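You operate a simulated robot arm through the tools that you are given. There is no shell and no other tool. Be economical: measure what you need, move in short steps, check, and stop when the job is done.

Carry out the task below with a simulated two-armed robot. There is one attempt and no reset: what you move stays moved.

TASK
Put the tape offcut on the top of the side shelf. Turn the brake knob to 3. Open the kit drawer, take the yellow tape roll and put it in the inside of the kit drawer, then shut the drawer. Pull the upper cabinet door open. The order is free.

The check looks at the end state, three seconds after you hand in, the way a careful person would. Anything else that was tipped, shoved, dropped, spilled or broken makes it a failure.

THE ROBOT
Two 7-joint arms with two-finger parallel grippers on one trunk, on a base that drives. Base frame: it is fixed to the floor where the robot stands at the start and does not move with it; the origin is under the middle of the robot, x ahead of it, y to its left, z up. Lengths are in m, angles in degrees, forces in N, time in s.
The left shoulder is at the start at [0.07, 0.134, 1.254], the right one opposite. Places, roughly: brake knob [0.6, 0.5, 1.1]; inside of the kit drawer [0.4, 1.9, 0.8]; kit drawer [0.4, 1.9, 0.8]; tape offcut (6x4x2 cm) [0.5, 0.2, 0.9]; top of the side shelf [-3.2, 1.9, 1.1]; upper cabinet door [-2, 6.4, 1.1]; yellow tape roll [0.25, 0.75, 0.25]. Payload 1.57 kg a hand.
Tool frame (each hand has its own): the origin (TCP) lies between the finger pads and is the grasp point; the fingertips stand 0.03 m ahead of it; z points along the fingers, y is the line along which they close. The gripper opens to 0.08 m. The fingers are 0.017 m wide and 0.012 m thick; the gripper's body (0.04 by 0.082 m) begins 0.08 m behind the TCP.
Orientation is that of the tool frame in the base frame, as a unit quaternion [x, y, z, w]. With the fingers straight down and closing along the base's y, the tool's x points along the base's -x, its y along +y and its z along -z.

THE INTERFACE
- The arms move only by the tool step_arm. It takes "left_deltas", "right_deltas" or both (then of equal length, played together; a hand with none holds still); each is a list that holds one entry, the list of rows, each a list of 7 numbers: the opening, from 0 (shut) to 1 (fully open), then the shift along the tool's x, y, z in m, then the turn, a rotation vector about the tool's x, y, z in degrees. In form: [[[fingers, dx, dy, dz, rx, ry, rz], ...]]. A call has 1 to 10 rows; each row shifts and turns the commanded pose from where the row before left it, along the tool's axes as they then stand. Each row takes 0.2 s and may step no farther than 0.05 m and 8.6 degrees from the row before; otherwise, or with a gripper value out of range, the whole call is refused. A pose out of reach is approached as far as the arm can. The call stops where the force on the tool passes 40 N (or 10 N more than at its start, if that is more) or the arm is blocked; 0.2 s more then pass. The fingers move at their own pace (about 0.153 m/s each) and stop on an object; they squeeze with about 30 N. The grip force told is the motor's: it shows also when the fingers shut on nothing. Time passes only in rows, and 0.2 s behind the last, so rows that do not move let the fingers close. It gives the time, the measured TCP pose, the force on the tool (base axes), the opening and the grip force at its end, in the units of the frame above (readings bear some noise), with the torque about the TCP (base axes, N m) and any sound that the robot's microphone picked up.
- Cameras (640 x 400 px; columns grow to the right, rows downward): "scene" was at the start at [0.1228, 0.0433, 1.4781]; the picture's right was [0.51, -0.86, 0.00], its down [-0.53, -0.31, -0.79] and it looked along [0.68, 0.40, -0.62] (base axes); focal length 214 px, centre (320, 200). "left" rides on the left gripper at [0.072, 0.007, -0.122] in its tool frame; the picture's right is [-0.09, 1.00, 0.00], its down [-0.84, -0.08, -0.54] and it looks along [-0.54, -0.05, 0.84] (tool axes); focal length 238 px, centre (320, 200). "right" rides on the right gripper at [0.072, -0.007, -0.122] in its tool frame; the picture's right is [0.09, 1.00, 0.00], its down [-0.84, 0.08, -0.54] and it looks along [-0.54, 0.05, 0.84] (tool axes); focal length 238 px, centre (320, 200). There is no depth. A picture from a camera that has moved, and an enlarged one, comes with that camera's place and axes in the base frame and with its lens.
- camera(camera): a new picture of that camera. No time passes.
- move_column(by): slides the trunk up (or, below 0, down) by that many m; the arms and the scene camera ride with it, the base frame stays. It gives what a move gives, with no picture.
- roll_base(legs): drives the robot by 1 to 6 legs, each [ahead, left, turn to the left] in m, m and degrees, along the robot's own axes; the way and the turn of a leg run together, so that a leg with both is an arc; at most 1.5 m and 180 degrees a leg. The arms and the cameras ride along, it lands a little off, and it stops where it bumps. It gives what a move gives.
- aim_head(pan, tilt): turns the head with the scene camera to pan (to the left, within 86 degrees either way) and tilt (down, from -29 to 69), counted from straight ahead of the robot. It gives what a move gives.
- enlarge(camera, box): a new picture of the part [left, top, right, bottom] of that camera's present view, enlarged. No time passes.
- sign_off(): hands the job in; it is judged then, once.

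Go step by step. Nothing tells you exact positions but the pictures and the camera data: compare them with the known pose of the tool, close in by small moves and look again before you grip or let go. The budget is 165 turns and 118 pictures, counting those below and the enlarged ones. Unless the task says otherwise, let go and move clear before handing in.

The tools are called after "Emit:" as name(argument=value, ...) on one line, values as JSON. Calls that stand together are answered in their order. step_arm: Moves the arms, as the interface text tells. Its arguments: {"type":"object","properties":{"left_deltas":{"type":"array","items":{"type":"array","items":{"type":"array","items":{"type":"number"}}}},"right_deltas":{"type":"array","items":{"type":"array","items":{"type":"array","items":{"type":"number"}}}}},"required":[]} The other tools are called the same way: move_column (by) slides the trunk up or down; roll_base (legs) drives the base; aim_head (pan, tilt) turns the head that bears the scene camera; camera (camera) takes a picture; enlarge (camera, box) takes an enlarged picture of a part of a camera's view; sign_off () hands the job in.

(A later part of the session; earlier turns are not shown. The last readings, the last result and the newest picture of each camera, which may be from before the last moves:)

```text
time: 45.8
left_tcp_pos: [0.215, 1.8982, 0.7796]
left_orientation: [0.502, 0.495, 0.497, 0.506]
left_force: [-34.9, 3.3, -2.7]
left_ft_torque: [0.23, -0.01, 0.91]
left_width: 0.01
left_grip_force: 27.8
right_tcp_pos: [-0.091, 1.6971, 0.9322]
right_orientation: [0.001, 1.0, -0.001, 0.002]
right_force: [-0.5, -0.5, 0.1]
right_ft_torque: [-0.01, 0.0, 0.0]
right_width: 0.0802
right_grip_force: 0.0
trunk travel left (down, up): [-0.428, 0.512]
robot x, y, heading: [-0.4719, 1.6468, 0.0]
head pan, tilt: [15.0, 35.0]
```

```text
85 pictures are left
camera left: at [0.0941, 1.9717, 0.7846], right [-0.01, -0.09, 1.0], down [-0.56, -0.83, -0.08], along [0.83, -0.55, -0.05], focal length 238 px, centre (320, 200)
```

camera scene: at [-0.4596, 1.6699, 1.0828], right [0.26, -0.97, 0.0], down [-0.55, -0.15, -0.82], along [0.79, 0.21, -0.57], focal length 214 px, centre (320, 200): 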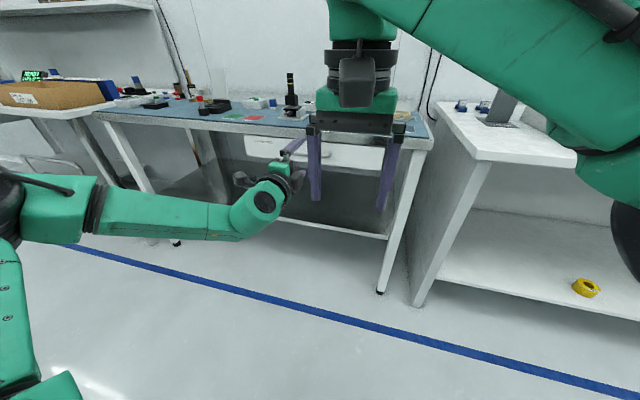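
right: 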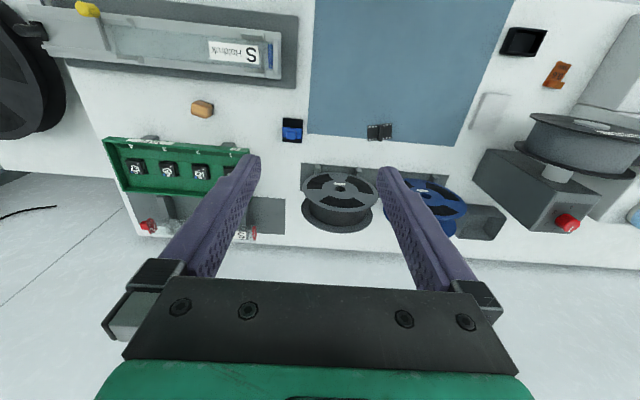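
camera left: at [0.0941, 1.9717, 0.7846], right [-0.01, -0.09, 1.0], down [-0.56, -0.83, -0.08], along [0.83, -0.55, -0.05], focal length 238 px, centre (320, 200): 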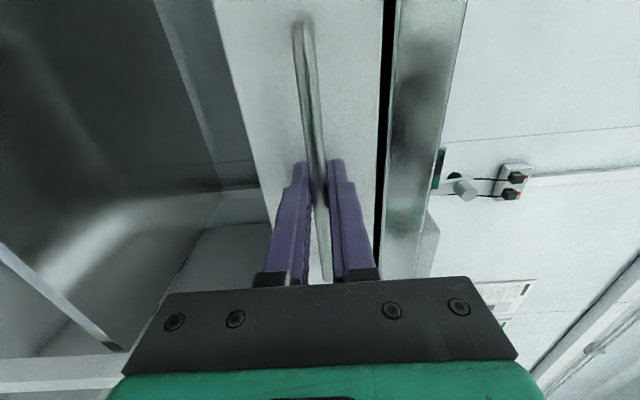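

Gripped on the 10 mm bar. Pull the drawer out with the arm first.

Emit:
step_arm(left_deltas=[[[0, 0, 0, -0.02, 0, 0, 0], [0, 0, 0, -0.03, 0, 0, 0], [0, 0, 0, -0.03, 0, 0, 0], [0, 0, 0, -0.03, 0, 0, 0], [0, 0, 0, 0, 0, 0, 0]]])

Emit:
camera(camera="left")

```text
time: 47.0
left_tcp_pos: [0.1085, 1.8963, 0.7802]
left_orientation: [0.504, 0.492, 0.497, 0.506]
left_force: [1.0, 1.2, 18.6]
left_ft_torque: [-0.06, 0.0, -0.76]
left_width: 0.0099
left_grip_force: 27.8
right_tcp_pos: [-0.0872, 1.6952, 0.9316]
right_orientation: [0.002, 1.0, 0.0, 0.001]
right_force: [-0.3, 0.6, 0.6]
right_ft_torque: [-0.03, 0.02, 0.01]
right_width: 0.0801
right_grip_force: 0.1
trunk travel left (down, up): [-0.428, 0.512]
robot x, y, heading: [-0.4722, 1.6454, -0.2]
head pan, tilt: [15.0, 35.0]
```

```text
84 pictures are left
camera left: at [-0.0122, 1.972, 0.7843], right [-0.01, -0.09, 1.0], down [-0.56, -0.83, -0.08], along [0.83, -0.56, -0.04], focal length 238 px, centre (320, 200)
```

left: 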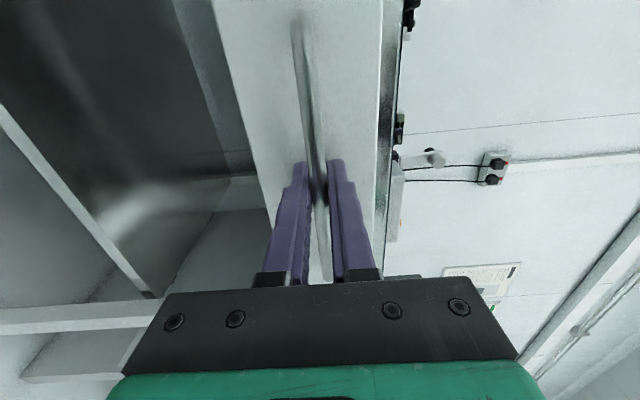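

Drawer is sliding. Pull a further ~0.13 m with the base.

Emit:
roll_base(legs=[[-0.13, 0, 0]])

Emit:
aim_head(pan=20, tilt=45)

Emit:
camera(camera="scene")

```text
time: 48.3
left_tcp_pos: [-0.0216, 1.8969, 0.7806]
left_orientation: [0.504, 0.493, 0.497, 0.506]
left_force: [-0.1, -3.2, 19.6]
left_ft_torque: [-0.04, 0.03, -0.26]
left_width: 0.0098
left_grip_force: 27.8
right_tcp_pos: [-0.2179, 1.6936, 0.9306]
right_orientation: [0.001, 1.0, 0.001, 0.001]
right_force: [-0.4, 0.2, -0.1]
right_ft_torque: [0.01, -0.04, -0.01]
right_width: 0.0799
right_grip_force: 0.0
trunk travel left (down, up): [-0.428, 0.512]
robot x, y, heading: [-0.6049, 1.6475, -0.1]
head pan, tilt: [15.0, 35.0]
```

```text
time: 49.0
left_tcp_pos: [-0.0201, 1.8966, 0.7796]
left_orientation: [0.504, 0.493, 0.497, 0.506]
left_force: [0.3, -3.0, 12.9]
left_ft_torque: [-0.02, 0.02, -0.79]
left_width: 0.0101
left_grip_force: 28.3
right_tcp_pos: [-0.2163, 1.6952, 0.9312]
right_orientation: [0.0, 1.0, 0.001, 0.0]
right_force: [-0.2, -0.1, -0.7]
right_ft_torque: [0.02, 0.01, 0.01]
right_width: 0.0799
right_grip_force: 0.1
trunk travel left (down, up): [-0.428, 0.512]
robot x, y, heading: [-0.6037, 1.6495, -0.0]
head pan, tilt: [20.0, 45.0]
```

```text
83 pictures are left
camera scene: at [-0.4783, 1.6736, 1.0684], right [0.34, -0.94, 0.0], down [-0.66, -0.24, -0.71], along [0.67, 0.24, -0.71], focal length 214 px, centre (320, 200)
```

scene: 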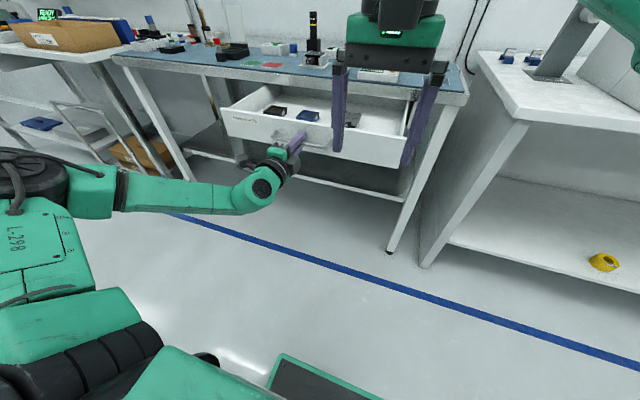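

The drawer is open about 0.24 m and has a few items inside. Let go and look at its inside.

Emit:
step_arm(left_deltas=[[[0.5, 0, 0, 0, 0, 0, 0], [0.5, 0, 0, 0, 0, 0, 0], [0.5, 0, 0, -0.04, 0, 0, 0], [0.5, 0, 0, -0.04, 0, 0, 0]]])

Emit:
roll_base(legs=[[-0.1, 0, 0]])

Emit:
enlarge(camera="scene", box=[210, 50, 470, 210])

```text
time: 50.0
left_tcp_pos: [-0.0992, 1.9009, 0.7788]
left_orientation: [0.505, 0.494, 0.495, 0.506]
left_force: [0.4, -0.1, -0.4]
left_ft_torque: [0.0, 0.04, -0.03]
left_width: 0.04
left_grip_force: 0.1
right_tcp_pos: [-0.2156, 1.6982, 0.9296]
right_orientation: [0.001, 1.0, 0.0, 0.0]
right_force: [1.0, 0.6, -0.3]
right_ft_torque: [0.02, 0.02, -0.04]
right_width: 0.08
right_grip_force: 0.1
trunk travel left (down, up): [-0.428, 0.512]
robot x, y, heading: [-0.6017, 1.6493, 0.1]
head pan, tilt: [20.0, 45.0]
```

```text
time: 51.1
left_tcp_pos: [-0.1985, 1.9017, 0.778]
left_orientation: [0.504, 0.494, 0.496, 0.506]
left_force: [-0.7, -0.1, 0.5]
left_ft_torque: [-0.03, 0.03, -0.01]
left_width: 0.0402
left_grip_force: 0.0
right_tcp_pos: [-0.3142, 1.6974, 0.9294]
right_orientation: [0.001, 1.0, 0.0, 0.001]
right_force: [-0.3, 1.2, -0.5]
right_ft_torque: [0.04, -0.04, -0.04]
right_width: 0.08
right_grip_force: 0.1
trunk travel left (down, up): [-0.428, 0.512]
robot x, y, heading: [-0.6999, 1.6494, 0.1]
head pan, tilt: [20.0, 45.0]
```

```text
2.46 times, centred on (340, 130) of scene
camera zoom: at [-0.577, 1.6753, 1.0681], right [0.34, -0.94, 0.0], down [-0.66, -0.24, -0.71], along [0.67, 0.24, -0.71], focal length 528 px, centre (271, 372)
```

zoom: 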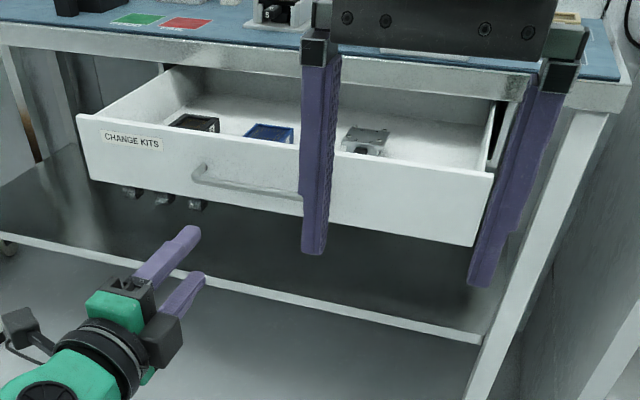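

The drawer has free space around the items. Next, drive back in front of the roll and bring the left hand back to tool-down and tucked in, since the right hand (already pointing down) will pick the roll.

Emit:
roll_base(legs=[[0, -0.74, 0]])

Emit:
step_arm(left_deltas=[[[0.5, 0, 0, 0, 0, 0, -8.5], [0.5, 0, 0, 0, 0, 0, -8.5], [0.5, 0, 0, 0, 0, 0, -8.5], [0.5, 0, 0, 0, 0, 0, -8.5], [0.5, 0, 0, 0, 0, 0, -8.5], [0.5, 0, 0, 0, 0, 0, -8.5], [0.5, 0, 0, 0, 0, 0, -8.5], [0.5, 0, 0, 0, 0, 0, -8.5], [0.5, 0, 0, 0, 0, 0, -8.5], [0.5, 0, 0, 0, 0, 0, -8.5]]])

Emit:
step_arm(left_deltas=[[[0.5, 0, 0, -0.02, 0, 0, -5], [0.5, 0, 0, -0.02, 0, 8.5, 0], [0.5, -0.01, 0, -0.02, 0, 8.5, 0], [0.5, -0.01, 0, -0.02, 0, 8.5, 0], [0.5, -0.01, 0, -0.02, 0, 8.5, 0], [0.5, 0, 0, -0.02, 0, 8.5, 0], [0.5, 0, 0, -0.02, 0, 8.5, 0], [0.5, 0, 0, -0.02, 0, 8.5, 0], [0.5, 0.01, 0, -0.02, 0, 8.5, 0], [0.5, 0.01, 0, -0.02, 0, 8.5, 0]]])

Emit:
step_arm(left_deltas=[[[0.5, 0.01, 0, -0.02, 0, 8.5, 0], [0.5, 0.01, 0, -0.02, 0, 5, 0], [0.5, 0.02, 0.02, -0.02, 0, 0, 0], [0.5, 0.02, 0.02, -0.02, 0, 0, 0]]])

Emit:
camera(camera="scene")

```text
time: 55.2
left_tcp_pos: [-0.1995, 1.1493, 0.7782]
left_orientation: [0.505, 0.494, 0.495, 0.506]
left_force: [-0.2, 0.3, 0.5]
left_ft_torque: [-0.02, 0.03, -0.01]
left_width: 0.0402
left_grip_force: 0.2
right_tcp_pos: [-0.3167, 0.9473, 0.9291]
right_orientation: [0.001, 1.0, 0.0, 0.0]
right_force: [0.2, -0.4, -0.4]
right_ft_torque: [0.01, 0.0, -0.02]
right_width: 0.0801
right_grip_force: 0.0
trunk travel left (down, up): [-0.428, 0.512]
robot x, y, heading: [-0.7023, 0.8994, -0.2]
head pan, tilt: [20.0, 45.0]
```

```text
time: 57.4
left_tcp_pos: [-0.1991, 1.1502, 0.7773]
left_orientation: [0.038, 0.705, 0.022, 0.708]
left_force: [-0.1, -0.1, -0.5]
left_ft_torque: [-0.03, 0.01, -0.01]
left_width: 0.0401
left_grip_force: 0.0
right_tcp_pos: [-0.3165, 0.9467, 0.9297]
right_orientation: [0.002, 1.0, 0.0, 0.001]
right_force: [0.4, -1.0, -1.0]
right_ft_torque: [-0.01, 0.0, 0.0]
right_width: 0.0801
right_grip_force: 0.0
trunk travel left (down, up): [-0.428, 0.512]
robot x, y, heading: [-0.7024, 0.8975, -0.1]
head pan, tilt: [20.0, 45.0]
```

```text
time: 59.6
left_tcp_pos: [-0.291, 1.208, 0.8283]
left_orientation: [-0.027, 0.982, 0.026, 0.184]
left_force: [-0.6, 0.1, -0.1]
left_ft_torque: [0.0, -0.02, 0.0]
left_width: 0.04
left_grip_force: 0.0
left hand out of reach, approached as far as the arm can: row 2, 3, 4, 5, 6
right_tcp_pos: [-0.3146, 0.9473, 0.9293]
right_orientation: [0.002, 1.0, 0.0, -0.001]
right_force: [-0.5, -1.2, -0.6]
right_ft_torque: [0.03, -0.02, 0.0]
right_width: 0.0798
right_grip_force: 0.0
trunk travel left (down, up): [-0.428, 0.512]
robot x, y, heading: [-0.7063, 0.8964, -0.1]
head pan, tilt: [20.0, 45.0]
```

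```text
time: 60.6
left_tcp_pos: [-0.3702, 1.2387, 0.8946]
left_orientation: [-0.031, 0.997, 0.023, 0.068]
left_force: [0.2, 0.5, -0.4]
left_ft_torque: [-0.02, -0.02, -0.01]
left_width: 0.04
left_grip_force: 0.1
right_tcp_pos: [-0.3162, 0.9466, 0.9302]
right_orientation: [0.002, 1.0, 0.0, 0.0]
right_force: [0.8, -0.3, -0.6]
right_ft_torque: [-0.04, 0.0, 0.03]
right_width: 0.0802
right_grip_force: 0.0
trunk travel left (down, up): [-0.428, 0.512]
robot x, y, heading: [-0.7041, 0.9015, -0.2]
head pan, tilt: [20.0, 45.0]
```

```text
81 pictures are left
camera scene: at [-0.5782, 0.9248, 1.0681], right [0.34, -0.94, 0.0], down [-0.66, -0.24, -0.71], along [0.67, 0.24, -0.71], focal length 214 px, centre (320, 200)
```

scene: 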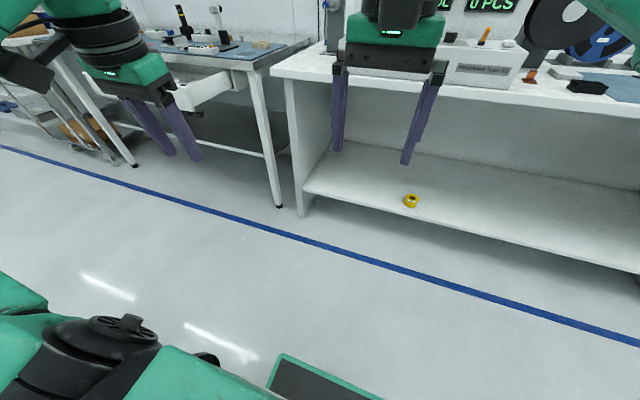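

The roll triangulates to about (0.33, 0.745, 0.26), 0.1 m in from the shelf edge. I tuck the left hand back, then lower the trunk fully.

Emit:
step_arm(left_deltas=[[[0.5, 0.04, 0, 0, 0, 0, 0], [0.5, 0.04, 0, 0, 0, 0, 0], [0.5, 0.04, 0, 0, 0, 0, 0], [0.5, 0.04, 0, 0, 0, 0, 0], [0.5, 0, 0, 0, 0, 0, 0]]])

Emit:
move_column(by=-0.4)

Emit:
aim_head(pan=0, tilt=25)

Emit:
camera(camera="scene")

Emit:
camera(camera="right")

```text
time: 61.8
left_tcp_pos: [-0.5301, 1.2294, 0.8708]
left_orientation: [-0.029, 0.997, 0.021, 0.067]
left_force: [0.9, 0.1, -0.4]
left_ft_torque: [0.02, 0.0, -0.01]
left_width: 0.0399
left_grip_force: 0.0
right_tcp_pos: [-0.3154, 0.9473, 0.9289]
right_orientation: [0.001, 1.0, 0.0, -0.001]
right_force: [-0.8, -0.4, -0.5]
right_ft_torque: [-0.01, -0.01, 0.0]
right_width: 0.0802
right_grip_force: 0.1
trunk travel left (down, up): [-0.428, 0.512]
robot x, y, heading: [-0.7028, 0.8965, 0.0]
head pan, tilt: [20.0, 45.0]
```

```text
time: 65.7
left_tcp_pos: [-0.5295, 1.2295, 0.473]
left_orientation: [-0.03, 0.997, 0.022, 0.068]
left_force: [-0.6, 0.1, 0.5]
left_ft_torque: [0.0, -0.02, -0.01]
left_width: 0.04
left_grip_force: 0.0
right_tcp_pos: [-0.3157, 0.9465, 0.53]
right_orientation: [0.002, 1.0, 0.001, 0.0]
right_force: [0.7, -0.2, -0.1]
right_ft_torque: [0.01, 0.0, -0.03]
right_width: 0.0797
right_grip_force: 0.0
trunk travel left (down, up): [-0.028, 0.912]
robot x, y, heading: [-0.7038, 0.894, -0.3]
head pan, tilt: [20.0, 45.0]
```

```text
time: 66.5
left_tcp_pos: [-0.5295, 1.2311, 0.4726]
left_orientation: [-0.03, 0.997, 0.021, 0.068]
left_force: [-0.5, -0.3, 0.3]
left_ft_torque: [0.02, 0.01, -0.04]
left_width: 0.0402
left_grip_force: 0.1
right_tcp_pos: [-0.316, 0.9463, 0.5302]
right_orientation: [0.002, 1.0, -0.001, 0.0]
right_force: [0.1, -0.2, -0.3]
right_ft_torque: [0.02, 0.02, -0.04]
right_width: 0.0799
right_grip_force: 0.1
trunk travel left (down, up): [-0.028, 0.912]
robot x, y, heading: [-0.6978, 0.8959, -0.2]
head pan, tilt: [0.0, 25.0]
```

```text
80 pictures are left
camera scene: at [-0.5621, 0.897, 0.6985], right [0.0, -1.0, 0.0], down [-0.42, 0.0, -0.91], along [0.91, 0.0, -0.42], focal length 214 px, centre (320, 200)
```

scene: 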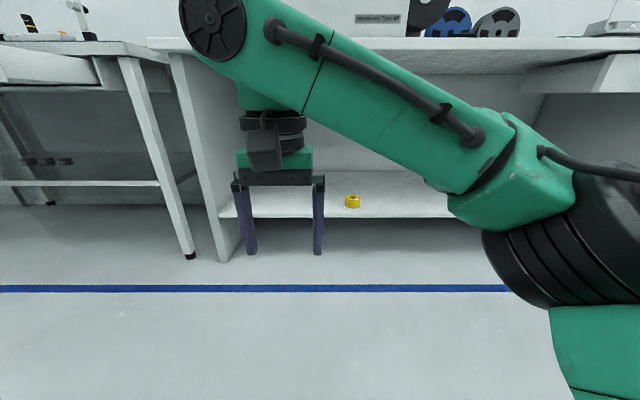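

```text
79 pictures are left
camera right: at [-0.3871, 0.9404, 0.6518], right [-0.09, 1.0, 0.0], down [0.84, 0.08, 0.54], along [0.54, 0.05, -0.84], focal length 238 px, centre (320, 200)
```

right: 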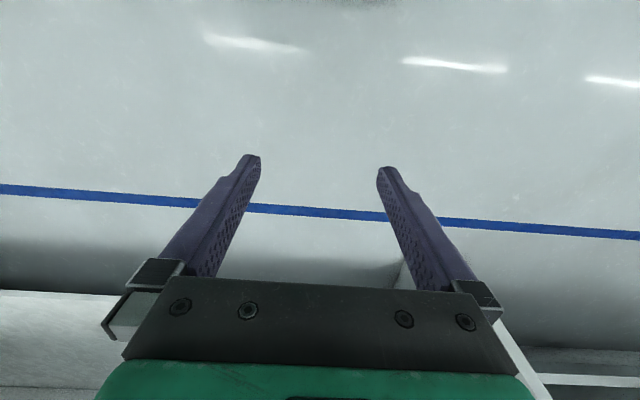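

The geometry looks fine: the wrist stays under the bench top. Roll ≈(0.32, 0.745, 0.28), shelf ≈0.255. Lower the right hand to z≈0.40, then drive in partway.

Emit:
step_arm(right_deltas=[[[1, 0, 0, 0.04, 0, 0, 0], [1, 0, 0, 0.04, 0, 0, 0], [1, 0, 0, 0.04, 0, 0, 0], [1, 0, 0, 0, 0, 0, 0]]])

Emit:
roll_base(legs=[[0.2, -0.2, 0], [0.3, 0, 0]])

Emit:
camera(camera="scene")

Emit:
camera(camera="right")

```text
time: 67.5
left_tcp_pos: [-0.5313, 1.2298, 0.4727]
left_orientation: [-0.03, 0.997, 0.022, 0.068]
left_force: [0.1, -0.5, -0.4]
left_ft_torque: [-0.01, 0.0, -0.03]
left_width: 0.0399
left_grip_force: 0.1
right_tcp_pos: [-0.3148, 0.9442, 0.4094]
right_orientation: [0.002, 1.0, -0.001, -0.001]
right_force: [0.1, -0.2, 0.0]
right_ft_torque: [0.05, 0.02, -0.01]
right_width: 0.0799
right_grip_force: 0.0
trunk travel left (down, up): [-0.028, 0.912]
robot x, y, heading: [-0.7003, 0.8942, -0.1]
head pan, tilt: [0.0, 25.0]
```

```text
time: 71.1
left_tcp_pos: [-0.0241, 1.0284, 0.4736]
left_orientation: [-0.03, 0.997, 0.023, 0.069]
left_force: [-0.3, -0.1, -0.2]
left_ft_torque: [0.04, 0.0, -0.04]
left_width: 0.0399
left_grip_force: 0.0
right_tcp_pos: [0.189, 0.7447, 0.4096]
right_orientation: [0.003, 1.0, 0.0, 0.001]
right_force: [0.5, 0.6, 0.2]
right_ft_torque: [0.0, -0.04, 0.02]
right_width: 0.0801
right_grip_force: 0.0
trunk travel left (down, up): [-0.028, 0.912]
robot x, y, heading: [-0.1984, 0.6965, -0.4]
head pan, tilt: [0.0, 25.0]
```

```text
78 pictures are left
camera scene: at [-0.0563, 0.6964, 0.6986], right [0.0, -1.0, 0.0], down [-0.42, 0.0, -0.91], along [0.91, 0.0, -0.42], focal length 214 px, centre (320, 200)
```

scene: 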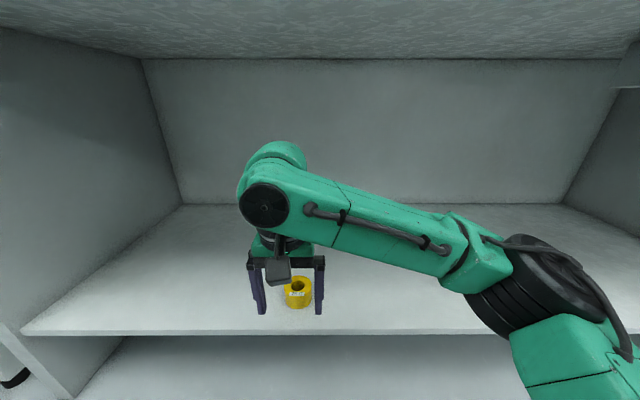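

```text
77 pictures are left
camera right: at [0.1184, 0.7385, 0.5318], right [-0.09, 1.0, 0.0], down [0.84, 0.07, 0.54], along [0.54, 0.05, -0.84], focal length 238 px, centre (320, 200)
```

right: 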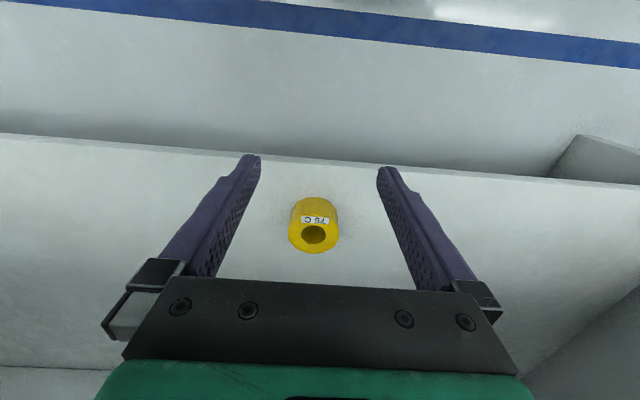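

Roll centre ≈(0.334, 0.750), ~6.5 cm wide. Drive 0.14 further and recheck alignment.

Emit:
roll_base(legs=[[0.145, 0, 0]])

Emit:
step_arm(right_deltas=[[[1, 0, 0.005, 0.03, 0, 0, 0], [1, 0, 0, 0, 0, 0, 0]]])

Emit:
camera(camera="right")

```text
time: 72.5
left_tcp_pos: [0.1214, 1.0297, 0.4742]
left_orientation: [-0.029, 0.997, 0.022, 0.069]
left_force: [-1.0, 0.4, 0.0]
left_ft_torque: [0.03, 0.01, -0.01]
left_width: 0.0399
left_grip_force: 0.0
right_tcp_pos: [0.3343, 0.7433, 0.4106]
right_orientation: [0.002, 1.0, -0.001, 0.0]
right_force: [-0.6, 0.8, -0.1]
right_ft_torque: [0.0, 0.01, 0.0]
right_width: 0.08
right_grip_force: 0.0
trunk travel left (down, up): [-0.028, 0.912]
robot x, y, heading: [-0.0477, 0.6967, -0.3]
head pan, tilt: [0.0, 25.0]
```

```text
time: 73.1
left_tcp_pos: [0.1203, 1.0292, 0.4732]
left_orientation: [-0.03, 0.997, 0.022, 0.068]
left_force: [-0.5, 0.3, 0.4]
left_ft_torque: [0.0, -0.02, -0.02]
left_width: 0.04
left_grip_force: 0.1
right_tcp_pos: [0.3346, 0.7514, 0.3796]
right_orientation: [0.002, 1.0, 0.0, 0.0]
right_force: [-0.4, 0.4, -0.2]
right_ft_torque: [0.03, 0.02, -0.02]
right_width: 0.08
right_grip_force: 0.0
trunk travel left (down, up): [-0.028, 0.912]
robot x, y, heading: [-0.051, 0.6978, -0.5]
head pan, tilt: [0.0, 25.0]
```

```text
76 pictures are left
camera right: at [0.2631, 0.7446, 0.5012], right [-0.09, 1.0, 0.0], down [0.84, 0.07, 0.54], along [0.54, 0.05, -0.84], focal length 238 px, centre (320, 200)
```

right: 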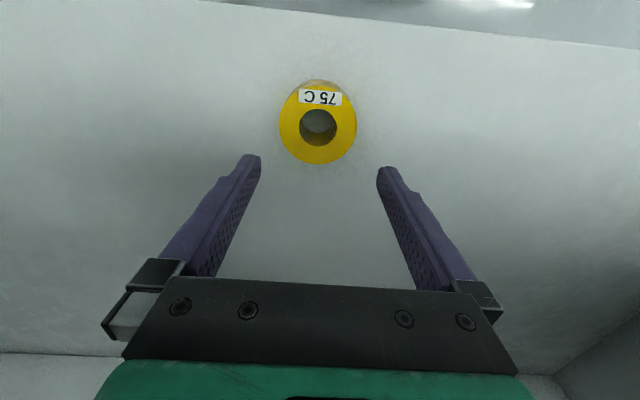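

Roll refined to (0.319, 0.7487). Correct and descend a little, looking again.

Emit:
step_arm(right_deltas=[[[1, 0.015, -0.0025, 0.015, 0, 0, 0], [1, 0, 0, 0.02, 0, 0, 0], [1, 0, 0, 0, 0, 0, 0]]])

Emit:
camera(camera="right")

```text
time: 73.9
left_tcp_pos: [0.1206, 1.0288, 0.4724]
left_orientation: [-0.03, 0.997, 0.022, 0.068]
left_force: [0.2, 0.2, -0.5]
left_ft_torque: [0.03, 0.0, 0.01]
left_width: 0.0398
left_grip_force: 0.1
right_tcp_pos: [0.3195, 0.7474, 0.3452]
right_orientation: [0.002, 1.0, 0.0, -0.001]
right_force: [-0.4, 0.6, -0.6]
right_ft_torque: [-0.01, 0.01, -0.01]
right_width: 0.0802
right_grip_force: 0.1
trunk travel left (down, up): [-0.028, 0.912]
robot x, y, heading: [-0.0495, 0.6984, -0.2]
head pan, tilt: [0.0, 25.0]
```

```text
75 pictures are left
camera right: at [0.2484, 0.7412, 0.4665], right [-0.09, 1.0, 0.0], down [0.84, 0.07, 0.54], along [0.54, 0.05, -0.84], focal length 238 px, centre (320, 200)
```

right: 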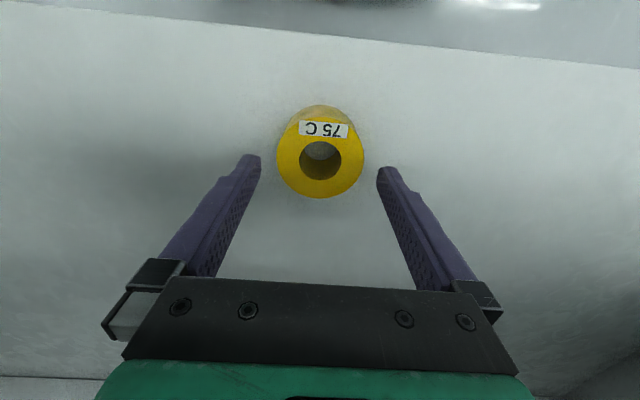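

Well aligned. Descend to z≈0.30 and close.

Emit:
step_arm(right_deltas=[[[1, 0, 0, 0.025, 0, 0, 0], [1, 0, 0.001, 0.021, 0, 0, 0], [1, 0, 0, 0, 0, 0, 0]]])

Emit:
camera(camera="right")

```text
time: 74.7
left_tcp_pos: [0.1217, 1.0291, 0.4743]
left_orientation: [-0.029, 0.997, 0.022, 0.068]
left_force: [-0.6, 0.4, -1.2]
left_ft_torque: [0.0, -0.01, 0.05]
left_width: 0.0401
left_grip_force: 0.1
right_tcp_pos: [0.3196, 0.7475, 0.2985]
right_orientation: [0.002, 1.0, -0.001, 0.0]
right_force: [-0.1, -0.8, 0.7]
right_ft_torque: [-0.02, -0.01, -0.01]
right_width: 0.0799
right_grip_force: 0.1
trunk travel left (down, up): [-0.028, 0.912]
robot x, y, heading: [-0.0494, 0.6994, -0.0]
head pan, tilt: [0.0, 25.0]
```

```text
74 pictures are left
camera right: at [0.2478, 0.7414, 0.4206], right [-0.09, 1.0, 0.0], down [0.84, 0.07, 0.54], along [0.54, 0.05, -0.84], focal length 238 px, centre (320, 200)
```

right: 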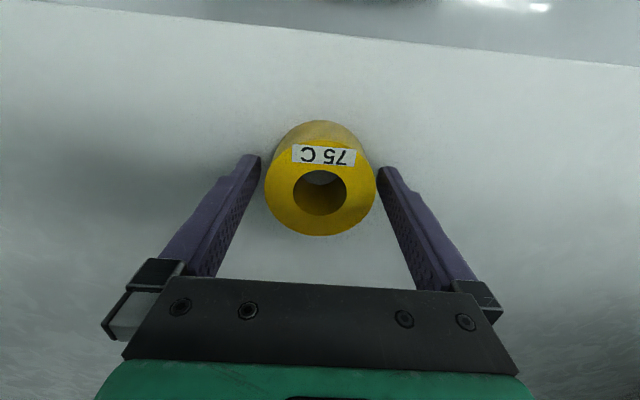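

Roll is between the fingers with ~3 cm overlap. Close.

Emit:
step_arm(right_deltas=[[[0, 0, 0, 0, 0, 0, 0], [0, 0, 0, 0, 0, 0, 0], [0, 0, 0, 0, 0, 0, 0], [0, 0, 0, -0.03, 0, 0, 0], [0, 0, 0, -0.03, 0, 0, 0], [0, 0, 0, 0, 0, 0, 0]]])

Emit:
camera(camera="right")

```text
time: 76.1
left_tcp_pos: [0.1222, 1.0284, 0.4731]
left_orientation: [-0.029, 0.997, 0.022, 0.068]
left_force: [0.0, -0.3, 0.3]
left_ft_torque: [-0.01, 0.01, -0.03]
left_width: 0.0401
left_grip_force: 0.0
right_tcp_pos: [0.3184, 0.7486, 0.357]
right_orientation: [0.002, 1.0, 0.0, -0.001]
right_force: [-0.7, 0.4, -1.7]
right_ft_torque: [-0.03, 0.02, 0.03]
right_width: 0.059
right_grip_force: 30.2
trunk travel left (down, up): [-0.028, 0.912]
robot x, y, heading: [-0.0531, 0.6978, 0.1]
head pan, tilt: [0.0, 25.0]
```

```text
73 pictures are left
camera right: at [0.2466, 0.7424, 0.4795], right [-0.09, 1.0, 0.0], down [0.84, 0.07, 0.54], along [0.54, 0.05, -0.84], focal length 238 px, centre (320, 200)
```

right: 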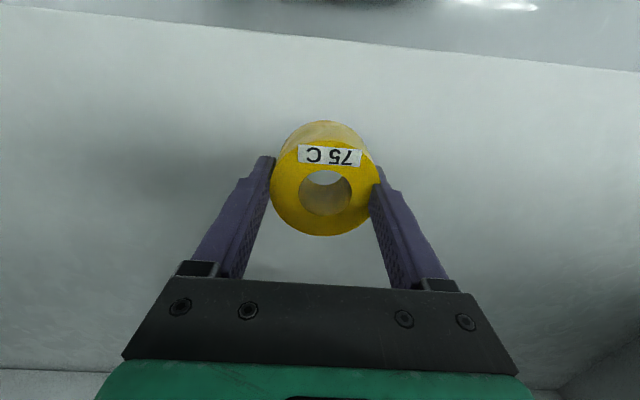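

Roll held (59 mm). Back straight out, then raise the trunk and go to the drawer.

Emit:
roll_base(legs=[[-0.65, 0, 0]])

Emit:
move_column(by=0.4)

Emit:
move_column(by=0.3)

Emit:
roll_base(legs=[[0, 1.0, 0]])

Emit:
aim_head(pan=5, tilt=45)

Emit:
camera(camera="scene")

Emit:
camera(camera="right")

```text
time: 79.7
left_tcp_pos: [-0.518, 1.0324, 0.4732]
left_orientation: [-0.022, 0.997, 0.022, 0.068]
left_force: [-0.5, 0.1, -0.1]
left_ft_torque: [-0.01, 0.0, 0.01]
left_width: 0.0397
left_grip_force: 0.0
right_tcp_pos: [-0.3274, 0.7498, 0.3569]
right_orientation: [0.01, 1.0, -0.001, 0.001]
right_force: [0.2, 0.3, 0.3]
right_ft_torque: [-0.04, -0.04, -0.02]
right_width: 0.0588
right_grip_force: 29.7
trunk travel left (down, up): [-0.028, 0.912]
robot x, y, heading: [-0.7009, 0.7027, -1.2]
head pan, tilt: [0.0, 25.0]
```

```text
time: 83.5
left_tcp_pos: [-0.5178, 1.0345, 0.8729]
left_orientation: [-0.021, 0.997, 0.021, 0.069]
left_force: [0.9, -0.2, -0.5]
left_ft_torque: [0.02, -0.01, 0.01]
left_width: 0.0399
left_grip_force: 0.0
right_tcp_pos: [-0.3282, 0.75, 0.7573]
right_orientation: [0.011, 1.0, -0.001, 0.0]
right_force: [0.3, -0.1, -0.8]
right_ft_torque: [0.05, 0.03, 0.0]
right_width: 0.0589
right_grip_force: 29.6
trunk travel left (down, up): [-0.428, 0.512]
robot x, y, heading: [-0.6971, 0.7085, -1.4]
head pan, tilt: [0.0, 25.0]
```

```text
time: 86.5
left_tcp_pos: [-0.5174, 1.033, 1.174]
left_orientation: [-0.022, 0.997, 0.022, 0.068]
left_force: [-0.2, -0.3, -0.2]
left_ft_torque: [0.0, 0.0, -0.01]
left_width: 0.04
left_grip_force: 0.0
right_tcp_pos: [-0.3257, 0.7511, 1.0568]
right_orientation: [0.01, 1.0, 0.0, 0.0]
right_force: [-0.5, 0.4, -1.4]
right_ft_torque: [-0.01, 0.0, 0.01]
right_width: 0.0589
right_grip_force: 30.2
trunk travel left (down, up): [-0.728, 0.212]
robot x, y, heading: [-0.6974, 0.7022, -1.0]
head pan, tilt: [0.0, 25.0]
```

```text
time: 91.7
left_tcp_pos: [-0.506, 2.043, 1.1728]
left_orientation: [-0.025, 0.997, 0.021, 0.068]
left_force: [0.6, 0.4, 0.5]
left_ft_torque: [0.0, 0.05, 0.01]
left_width: 0.04
left_grip_force: 0.0
right_tcp_pos: [-0.3119, 1.7604, 1.0558]
right_orientation: [0.004, 1.0, 0.0, -0.001]
right_force: [0.3, 0.4, -0.9]
right_ft_torque: [0.02, 0.03, 0.03]
right_width: 0.0589
right_grip_force: 30.2
trunk travel left (down, up): [-0.728, 0.212]
robot x, y, heading: [-0.6811, 1.713, -0.6]
head pan, tilt: [0.0, 25.0]
```

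```text
time: 92.5
left_tcp_pos: [-0.5065, 2.0433, 1.1725]
left_orientation: [-0.025, 0.997, 0.022, 0.069]
left_force: [-0.6, 0.0, -0.1]
left_ft_torque: [0.03, -0.02, 0.0]
left_width: 0.0399
left_grip_force: 0.1
right_tcp_pos: [-0.3102, 1.7607, 1.0578]
right_orientation: [0.005, 1.0, 0.0, 0.0]
right_force: [-0.8, 0.6, -0.6]
right_ft_torque: [0.02, -0.01, -0.01]
right_width: 0.0587
right_grip_force: 30.0
trunk travel left (down, up): [-0.728, 0.212]
robot x, y, heading: [-0.6832, 1.7136, -0.7]
head pan, tilt: [5.0, 45.0]
```

```text
72 pictures are left
camera scene: at [-0.5521, 1.7174, 1.3681], right [0.08, -1.0, 0.0], down [-0.7, -0.05, -0.71], along [0.71, 0.05, -0.71], focal length 214 px, centre (320, 200)
```

scene: 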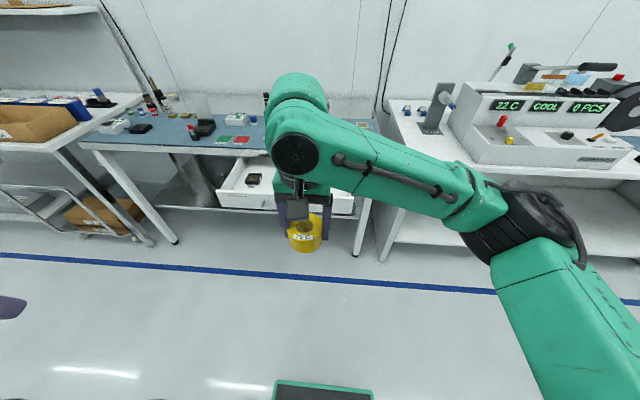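

```text
71 pictures are left
camera right: at [-0.3829, 1.7557, 1.1793], right [-0.08, 1.0, 0.0], down [0.84, 0.07, 0.54], along [0.54, 0.04, -0.84], focal length 238 px, centre (320, 200)
```

right: 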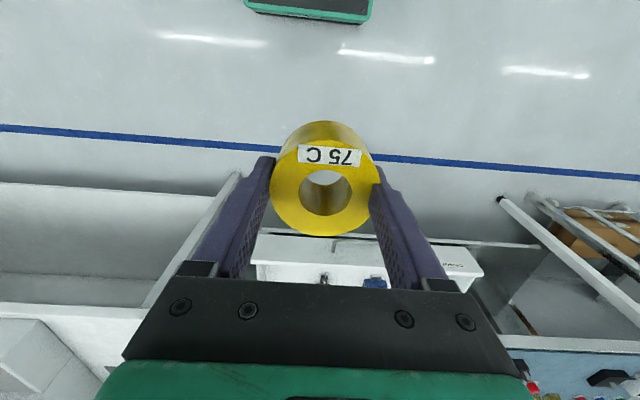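

The drawer spans y≈1.65–2.14 with front at x≈0.01. Drive forward so the roll hovers over it, then look.

Emit:
roll_base(legs=[[0.36, 0, 0.6]])

Emit:
camera(camera="right")

Emit:
aim_head(pan=25, tilt=60)

Emit:
camera(camera="scene")

```text
time: 94.8
left_tcp_pos: [-0.1605, 2.0416, 1.1737]
left_orientation: [-0.029, 0.997, 0.022, 0.067]
left_force: [-0.6, -0.6, 1.0]
left_ft_torque: [0.0, 0.0, -0.01]
left_width: 0.04
left_grip_force: 0.1
right_tcp_pos: [0.0356, 1.7616, 1.0575]
right_orientation: [0.002, 1.0, 0.0, -0.001]
right_force: [-0.5, -0.3, -1.5]
right_ft_torque: [-0.01, 0.0, -0.02]
right_width: 0.0588
right_grip_force: 30.3
trunk travel left (down, up): [-0.728, 0.212]
robot x, y, heading: [-0.3357, 1.7116, -0.4]
head pan, tilt: [5.0, 45.0]
```

```text
70 pictures are left
camera right: at [-0.0345, 1.7548, 1.1795], right [-0.09, 1.0, 0.0], down [0.84, 0.07, 0.54], along [0.54, 0.05, -0.84], focal length 238 px, centre (320, 200)
```

right: 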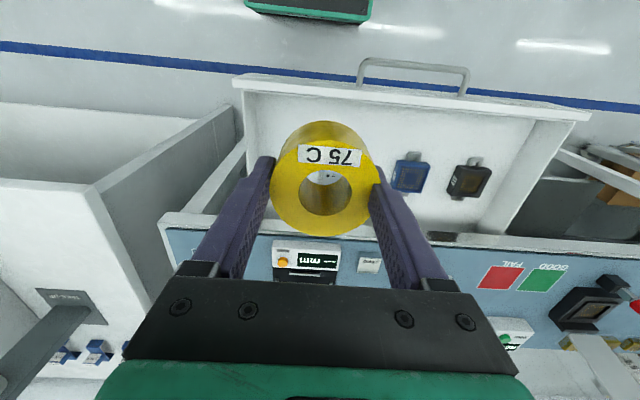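

```text
time: 95.6
left_tcp_pos: [-0.1589, 2.0418, 1.1742]
left_orientation: [-0.029, 0.997, 0.022, 0.069]
left_force: [0.4, -0.4, 0.7]
left_ft_torque: [0.0, 0.01, 0.03]
left_width: 0.04
left_grip_force: 0.0
right_tcp_pos: [0.0371, 1.7612, 1.0575]
right_orientation: [0.002, 1.0, 0.0, -0.001]
right_force: [0.1, -0.5, -1.1]
right_ft_torque: [0.0, -0.02, 0.05]
right_width: 0.0588
right_grip_force: 30.1
trunk travel left (down, up): [-0.728, 0.212]
robot x, y, heading: [-0.3331, 1.7088, -0.1]
head pan, tilt: [25.0, 60.0]
```

```text
69 pictures are left
camera scene: at [-0.2227, 1.7366, 1.3485], right [0.42, -0.91, 0.0], down [-0.79, -0.36, -0.5], along [0.45, 0.21, -0.87], focal length 214 px, centre (320, 200)
```

scene: 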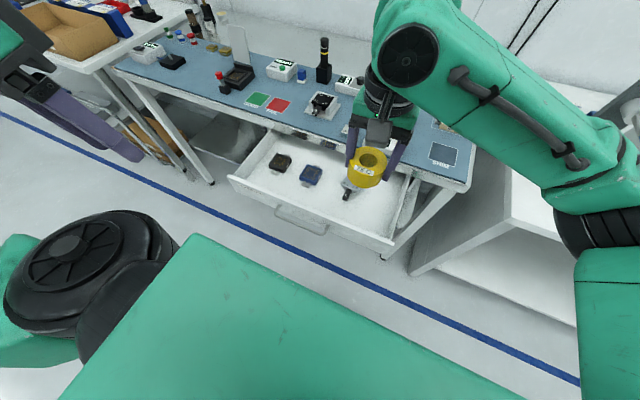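

Best free spot: in front of and between the blue (y≈1.955) and grey (y≈1.80) items, at about (0.07, 1.88). Shift the base there and lower to just above the rim.

Emit:
roll_base(legs=[[0.035, 0.118, 0]])

Emit:
step_arm(right_deltas=[[[0, 0, 0, 0.04, 0, 0, 0], [0, 0, 0, 0.04, 0, 0, 0], [0, 0, 0, 0.04, 0, 0, 0], [0, 0, 0, 0.03, 0, 0, 0], [0, 0, 0, 0, 0, 0, 0]]])

Emit:
camera(camera="right")

Emit:
camera(camera="scene")

```text
time: 96.9
left_tcp_pos: [-0.1249, 2.1572, 1.1724]
left_orientation: [-0.029, 0.997, 0.021, 0.068]
left_force: [-0.3, 0.2, 0.2]
left_ft_torque: [0.02, 0.01, -0.03]
left_width: 0.0402
left_grip_force: 0.1
right_tcp_pos: [0.0734, 1.8767, 1.0571]
right_orientation: [0.003, 1.0, 0.001, 0.0]
right_force: [-0.4, 0.0, -0.8]
right_ft_torque: [0.01, -0.02, -0.01]
right_width: 0.0591
right_grip_force: 30.2
trunk travel left (down, up): [-0.728, 0.212]
robot x, y, heading: [-0.2973, 1.8276, -0.3]
head pan, tilt: [25.0, 60.0]
```

```text
time: 98.1
left_tcp_pos: [-0.1235, 2.1596, 1.173]
left_orientation: [-0.029, 0.997, 0.023, 0.068]
left_force: [-0.1, 0.2, 0.6]
left_ft_torque: [0.02, 0.04, 0.01]
left_width: 0.04
left_grip_force: 0.1
right_tcp_pos: [0.0729, 1.8746, 0.9076]
right_orientation: [0.003, 1.0, 0.0, 0.0]
right_force: [0.0, 0.2, -1.1]
right_ft_torque: [0.01, -0.02, 0.0]
right_width: 0.0588
right_grip_force: 29.7
trunk travel left (down, up): [-0.728, 0.212]
robot x, y, heading: [-0.2964, 1.8278, -0.1]
head pan, tilt: [25.0, 60.0]
```

```text
68 pictures are left
camera right: at [0.0015, 1.8687, 1.03], right [-0.09, 1.0, 0.0], down [0.84, 0.07, 0.54], along [0.54, 0.05, -0.84], focal length 238 px, centre (320, 200)
```

right: 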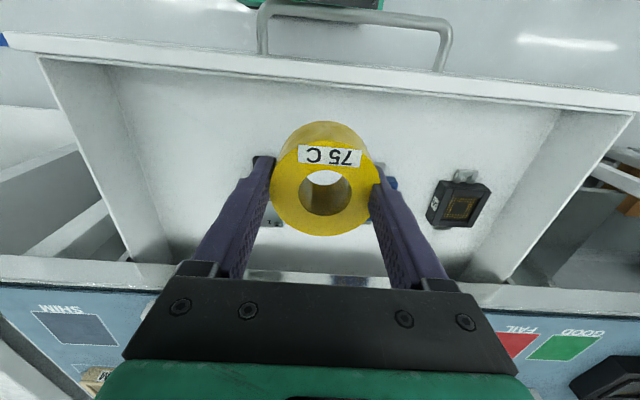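

```text
67 pictures are left
camera scene: at [-0.1878, 1.8542, 1.3485], right [0.42, -0.91, 0.0], down [-0.79, -0.36, -0.5], along [0.45, 0.21, -0.87], focal length 214 px, centre (320, 200)
```

scene: 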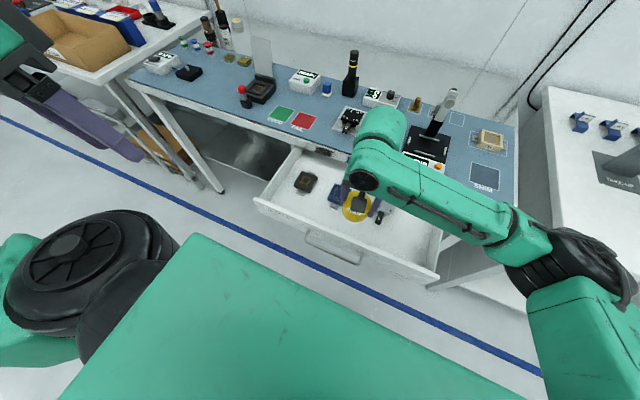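

Clear. Shift 8 mm to the front, and lower into the drawer gradually.

Emit:
step_arm(right_deltas=[[[0, 0.008, 0, 0.02, 0, 0, 0], [0, 0, 0, 0.03, 0, 0, 0], [0, 0, 0, 0.03, 0, 0, 0], [0, 0, 0, 0.02, 0, 0, 0], [0, 0, 0, 0, 0, 0, 0]]])

Emit:
camera(camera="right")

```text
time: 99.3
left_tcp_pos: [-0.1237, 2.1589, 1.1734]
left_orientation: [-0.029, 0.997, 0.022, 0.068]
left_force: [0.5, -0.4, 0.3]
left_ft_torque: [-0.01, 0.01, 0.0]
left_width: 0.0403
left_grip_force: 0.1
right_tcp_pos: [0.0645, 1.8767, 0.8065]
right_orientation: [0.003, 1.0, 0.0, -0.001]
right_force: [-0.1, -1.4, -0.7]
right_ft_torque: [0.0, 0.01, 0.0]
right_width: 0.0588
right_grip_force: 30.5
trunk travel left (down, up): [-0.728, 0.212]
robot x, y, heading: [-0.2955, 1.8257, -0.2]
head pan, tilt: [25.0, 60.0]
```

```text
66 pictures are left
camera right: at [-0.0073, 1.871, 0.9287], right [-0.09, 1.0, 0.0], down [0.84, 0.07, 0.54], along [0.54, 0.05, -0.84], focal length 238 px, centre (320, 200)
```

right: 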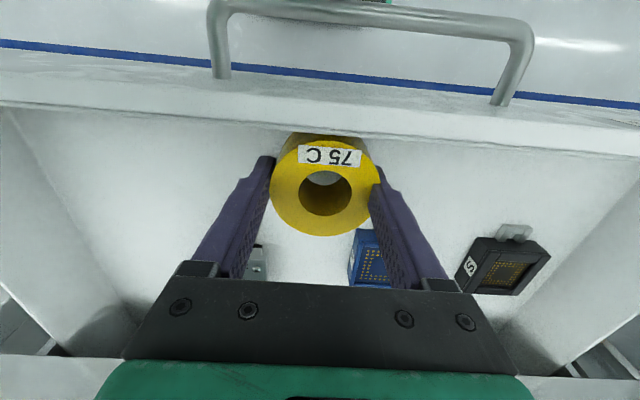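

Clear of the front wall and items. Continue down in small steps until contact.

Emit:
step_arm(right_deltas=[[[0, 0, 0, 0.01, 0, 0, 0], [0, 0, 0, 0.01, 0, 0, 0], [0, 0, 0, 0, 0, 0, 0]]])

Emit:
camera(camera="scene")

```text
time: 100.1
left_tcp_pos: [-0.1262, 2.1579, 1.1741]
left_orientation: [-0.029, 0.997, 0.022, 0.069]
left_force: [-0.2, 0.6, 0.2]
left_ft_torque: [0.0, -0.06, 0.0]
left_width: 0.04
left_grip_force: 0.0
right_tcp_pos: [0.063, 1.8768, 0.7899]
right_orientation: [0.001, 1.0, 0.001, 0.003]
right_force: [0.8, -3.3, 28.7]
right_ft_torque: [-0.63, 0.28, -0.05]
right_width: 0.0589
right_grip_force: 29.8
trunk travel left (down, up): [-0.728, 0.212]
robot x, y, heading: [-0.2972, 1.8292, -0.3]
head pan, tilt: [25.0, 60.0]
```

```text
65 pictures are left
camera scene: at [-0.1913, 1.853, 1.3493], right [0.42, -0.91, 0.0], down [-0.79, -0.36, -0.5], along [0.46, 0.21, -0.86], focal length 214 px, centre (320, 200)
```

scene: 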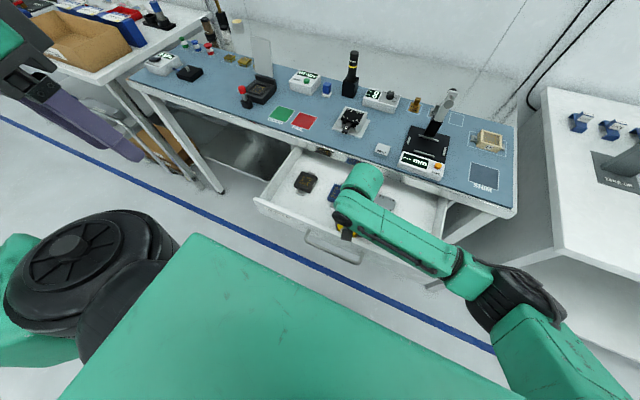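

Roll is on the drawer floor. Ease the push, open, and lift out.

Emit:
step_arm(right_deltas=[[[0, 0, 0, -0.004, 0, 0, 0], [1, 0, 0, 0, 0, 0, 0], [1, 0, 0, 0, 0, 0, 0], [1, 0, 0, -0.03, 0, 0, 0], [1, 0, 0, -0.04, 0, 0, 0], [1, 0, 0, -0.04, 0, 0, 0], [1, 0, 0, -0.04, 0, 0, 0], [1, 0, 0, -0.04, 0, 0, 0]]])

Emit:
camera(camera="right")

```text
time: 101.9
left_tcp_pos: [-0.1238, 2.1593, 1.1728]
left_orientation: [-0.029, 0.997, 0.021, 0.069]
left_force: [0.3, 0.4, -0.7]
left_ft_torque: [0.0, 0.0, 0.01]
left_width: 0.04
left_grip_force: 0.1
right_tcp_pos: [0.0637, 1.8789, 0.9817]
right_orientation: [0.003, 1.0, -0.001, 0.0]
right_force: [0.0, 0.2, 0.3]
right_ft_torque: [0.02, 0.01, -0.01]
right_width: 0.0798
right_grip_force: 0.1
trunk travel left (down, up): [-0.728, 0.212]
robot x, y, heading: [-0.2964, 1.8265, -0.5]
head pan, tilt: [25.0, 60.0]
```

```text
64 pictures are left
camera right: at [-0.0081, 1.8739, 1.1042], right [-0.09, 1.0, 0.0], down [0.84, 0.07, 0.54], along [0.54, 0.05, -0.84], focal length 238 px, centre (320, 200)
```

right: 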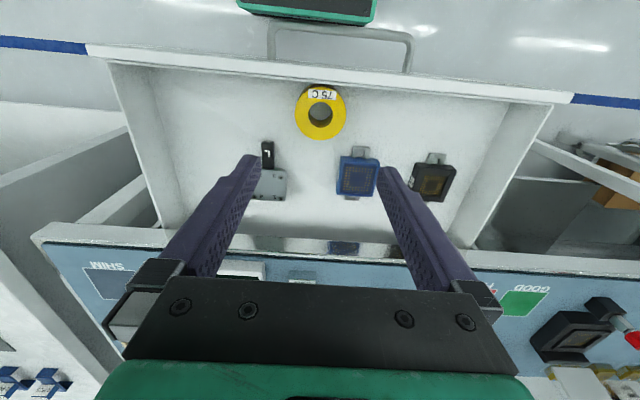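

The roll lies in the drawer, clear of the rest. Now back off, point the right tool forward with fingers shut, to push the drawer closed.

Emit:
roll_base(legs=[[-0.4, 0, 0]])

Emit:
step_arm(right_deltas=[[[0, -0.018, 0, 0.002, 0, -8.2, 0], [0, -0.018, 0, 0.005, 0, -8.2, 0], [0, -0.017, 0, 0.008, 0, -8.2, 0], [0, -0.016, 0, 0.011, 0, -8.2, 0], [0, -0.014, 0, 0.013, 0, -8.2, 0], [0, -0.012, 0, 0.015, 0, -8.2, 0], [0, -0.01, 0, 0.017, 0, -8.2, 0], [0, -0.008, 0, 0.018, 0, -8.2, 0], [0, -0.005, 0, 0.019, 0, -8.2, 0], [0, -0.002, 0, 0.02, 0, -8.2, 0]]])

Emit:
step_arm(right_deltas=[[[0, 0, 0, 0, 0, -8, 0], [0, 0, 0, 0, 0, 0, 0]]])

Emit:
camera(camera="scene")

```text
time: 104.4
left_tcp_pos: [-0.5276, 2.1598, 1.173]
left_orientation: [-0.033, 0.997, 0.022, 0.067]
left_force: [0.9, -0.4, 0.5]
left_ft_torque: [-0.01, 0.02, -0.01]
left_width: 0.0401
left_grip_force: 0.0
right_tcp_pos: [-0.3388, 1.8832, 0.9814]
right_orientation: [-0.001, 1.0, 0.0, -0.001]
right_force: [0.2, 0.0, 0.8]
right_ft_torque: [-0.02, -0.02, 0.02]
right_width: 0.0801
right_grip_force: 0.1
trunk travel left (down, up): [-0.728, 0.212]
robot x, y, heading: [-0.6951, 1.8272, 0.4]
head pan, tilt: [25.0, 60.0]
```

```text
time: 106.6
left_tcp_pos: [-0.5277, 2.1593, 1.1737]
left_orientation: [-0.034, 0.997, 0.022, 0.068]
left_force: [-0.4, 0.3, -0.3]
left_ft_torque: [-0.01, 0.01, -0.02]
left_width: 0.0398
left_grip_force: 0.0
right_tcp_pos: [-0.1502, 1.8848, 0.9488]
right_orientation: [-0.002, 0.754, 0.001, 0.656]
right_force: [-0.5, -0.6, 0.3]
right_ft_torque: [-0.01, -0.03, -0.01]
right_width: 0.0001
right_grip_force: 21.5
trunk travel left (down, up): [-0.728, 0.212]
robot x, y, heading: [-0.6971, 1.8261, 0.3]
head pan, tilt: [25.0, 60.0]
```

```text
time: 107.2
left_tcp_pos: [-0.5279, 2.1595, 1.1737]
left_orientation: [-0.034, 0.997, 0.023, 0.068]
left_force: [-0.3, 0.8, 0.8]
left_ft_torque: [0.04, 0.0, -0.04]
left_width: 0.0399
left_grip_force: 0.1
right_tcp_pos: [-0.1494, 1.8834, 0.9501]
right_orientation: [-0.001, 0.707, 0.002, 0.707]
right_force: [-0.2, -0.6, -1.4]
right_ft_torque: [0.03, -0.02, -0.01]
right_width: 0.0
right_grip_force: 21.0
trunk travel left (down, up): [-0.728, 0.212]
robot x, y, heading: [-0.6989, 1.827, 0.4]
head pan, tilt: [25.0, 60.0]
```

```text
63 pictures are left
camera scene: at [-0.5901, 1.8549, 1.3485], right [0.43, -0.9, 0.0], down [-0.78, -0.37, -0.5], along [0.45, 0.21, -0.87], focal length 214 px, centre (320, 200)
```

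scene: 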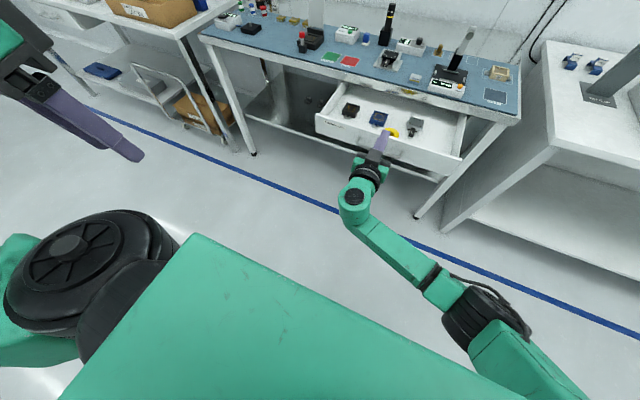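

Lower so the fingertips are level with the drawer face just above the bar, then drive forward to near contact.

Emit:
move_column(by=-0.144)

Emit:
roll_base(legs=[[0.1, 0, -0.4]])

Emit:
camera(camera="scene")

Emit:
camera(camera="right")

```text
time: 108.9
left_tcp_pos: [-0.5287, 2.1598, 1.0285]
left_orientation: [-0.034, 0.997, 0.023, 0.069]
left_force: [0.2, -1.0, -0.3]
left_ft_torque: [-0.01, -0.01, -0.02]
left_width: 0.0401
left_grip_force: 0.1
right_tcp_pos: [-0.1501, 1.8845, 0.8055]
right_orientation: [-0.002, 0.707, 0.001, 0.707]
right_force: [0.5, -0.6, 0.3]
right_ft_torque: [-0.01, 0.0, 0.01]
right_width: 0.0
right_grip_force: 21.4
trunk travel left (down, up): [-0.584, 0.356]
robot x, y, heading: [-0.6989, 1.8266, 0.3]
head pan, tilt: [25.0, 60.0]
```

```text
time: 110.0
left_tcp_pos: [-0.4255, 2.1592, 1.0298]
left_orientation: [-0.03, 0.997, 0.022, 0.068]
left_force: [0.5, -0.1, -0.1]
left_ft_torque: [0.0, 0.01, 0.04]
left_width: 0.0398
left_grip_force: 0.0
right_tcp_pos: [-0.0486, 1.8807, 0.8048]
right_orientation: [0.001, 0.708, -0.001, 0.707]
right_force: [0.6, -0.1, -0.2]
right_ft_torque: [0.01, -0.03, 0.01]
right_width: 0.0001
right_grip_force: 21.2
trunk travel left (down, up): [-0.584, 0.356]
robot x, y, heading: [-0.5957, 1.8261, 0.1]
head pan, tilt: [25.0, 60.0]
```

```text
62 pictures are left
camera scene: at [-0.4892, 1.8543, 1.2045], right [0.42, -0.91, 0.0], down [-0.79, -0.36, -0.5], along [0.45, 0.21, -0.87], focal length 214 px, centre (320, 200)
```

scene: 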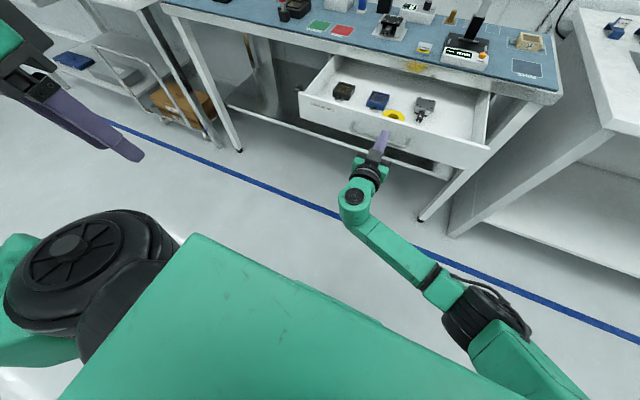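

```text
61 pictures are left
camera right: at [-0.1699, 1.8743, 0.7343], right [0.0, 1.0, -0.09], down [-0.54, 0.08, 0.84], along [0.84, 0.05, 0.54], focal length 238 px, centre (320, 200)
```

right: 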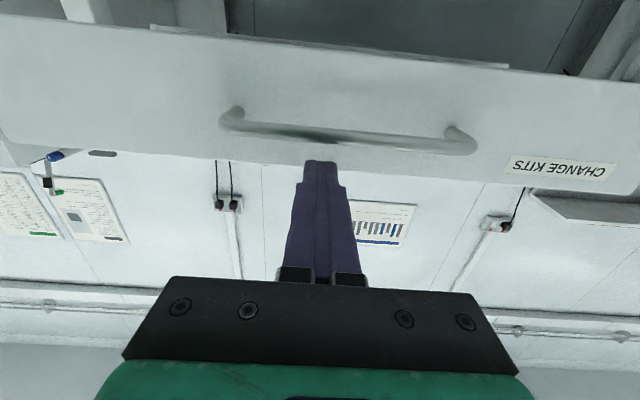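

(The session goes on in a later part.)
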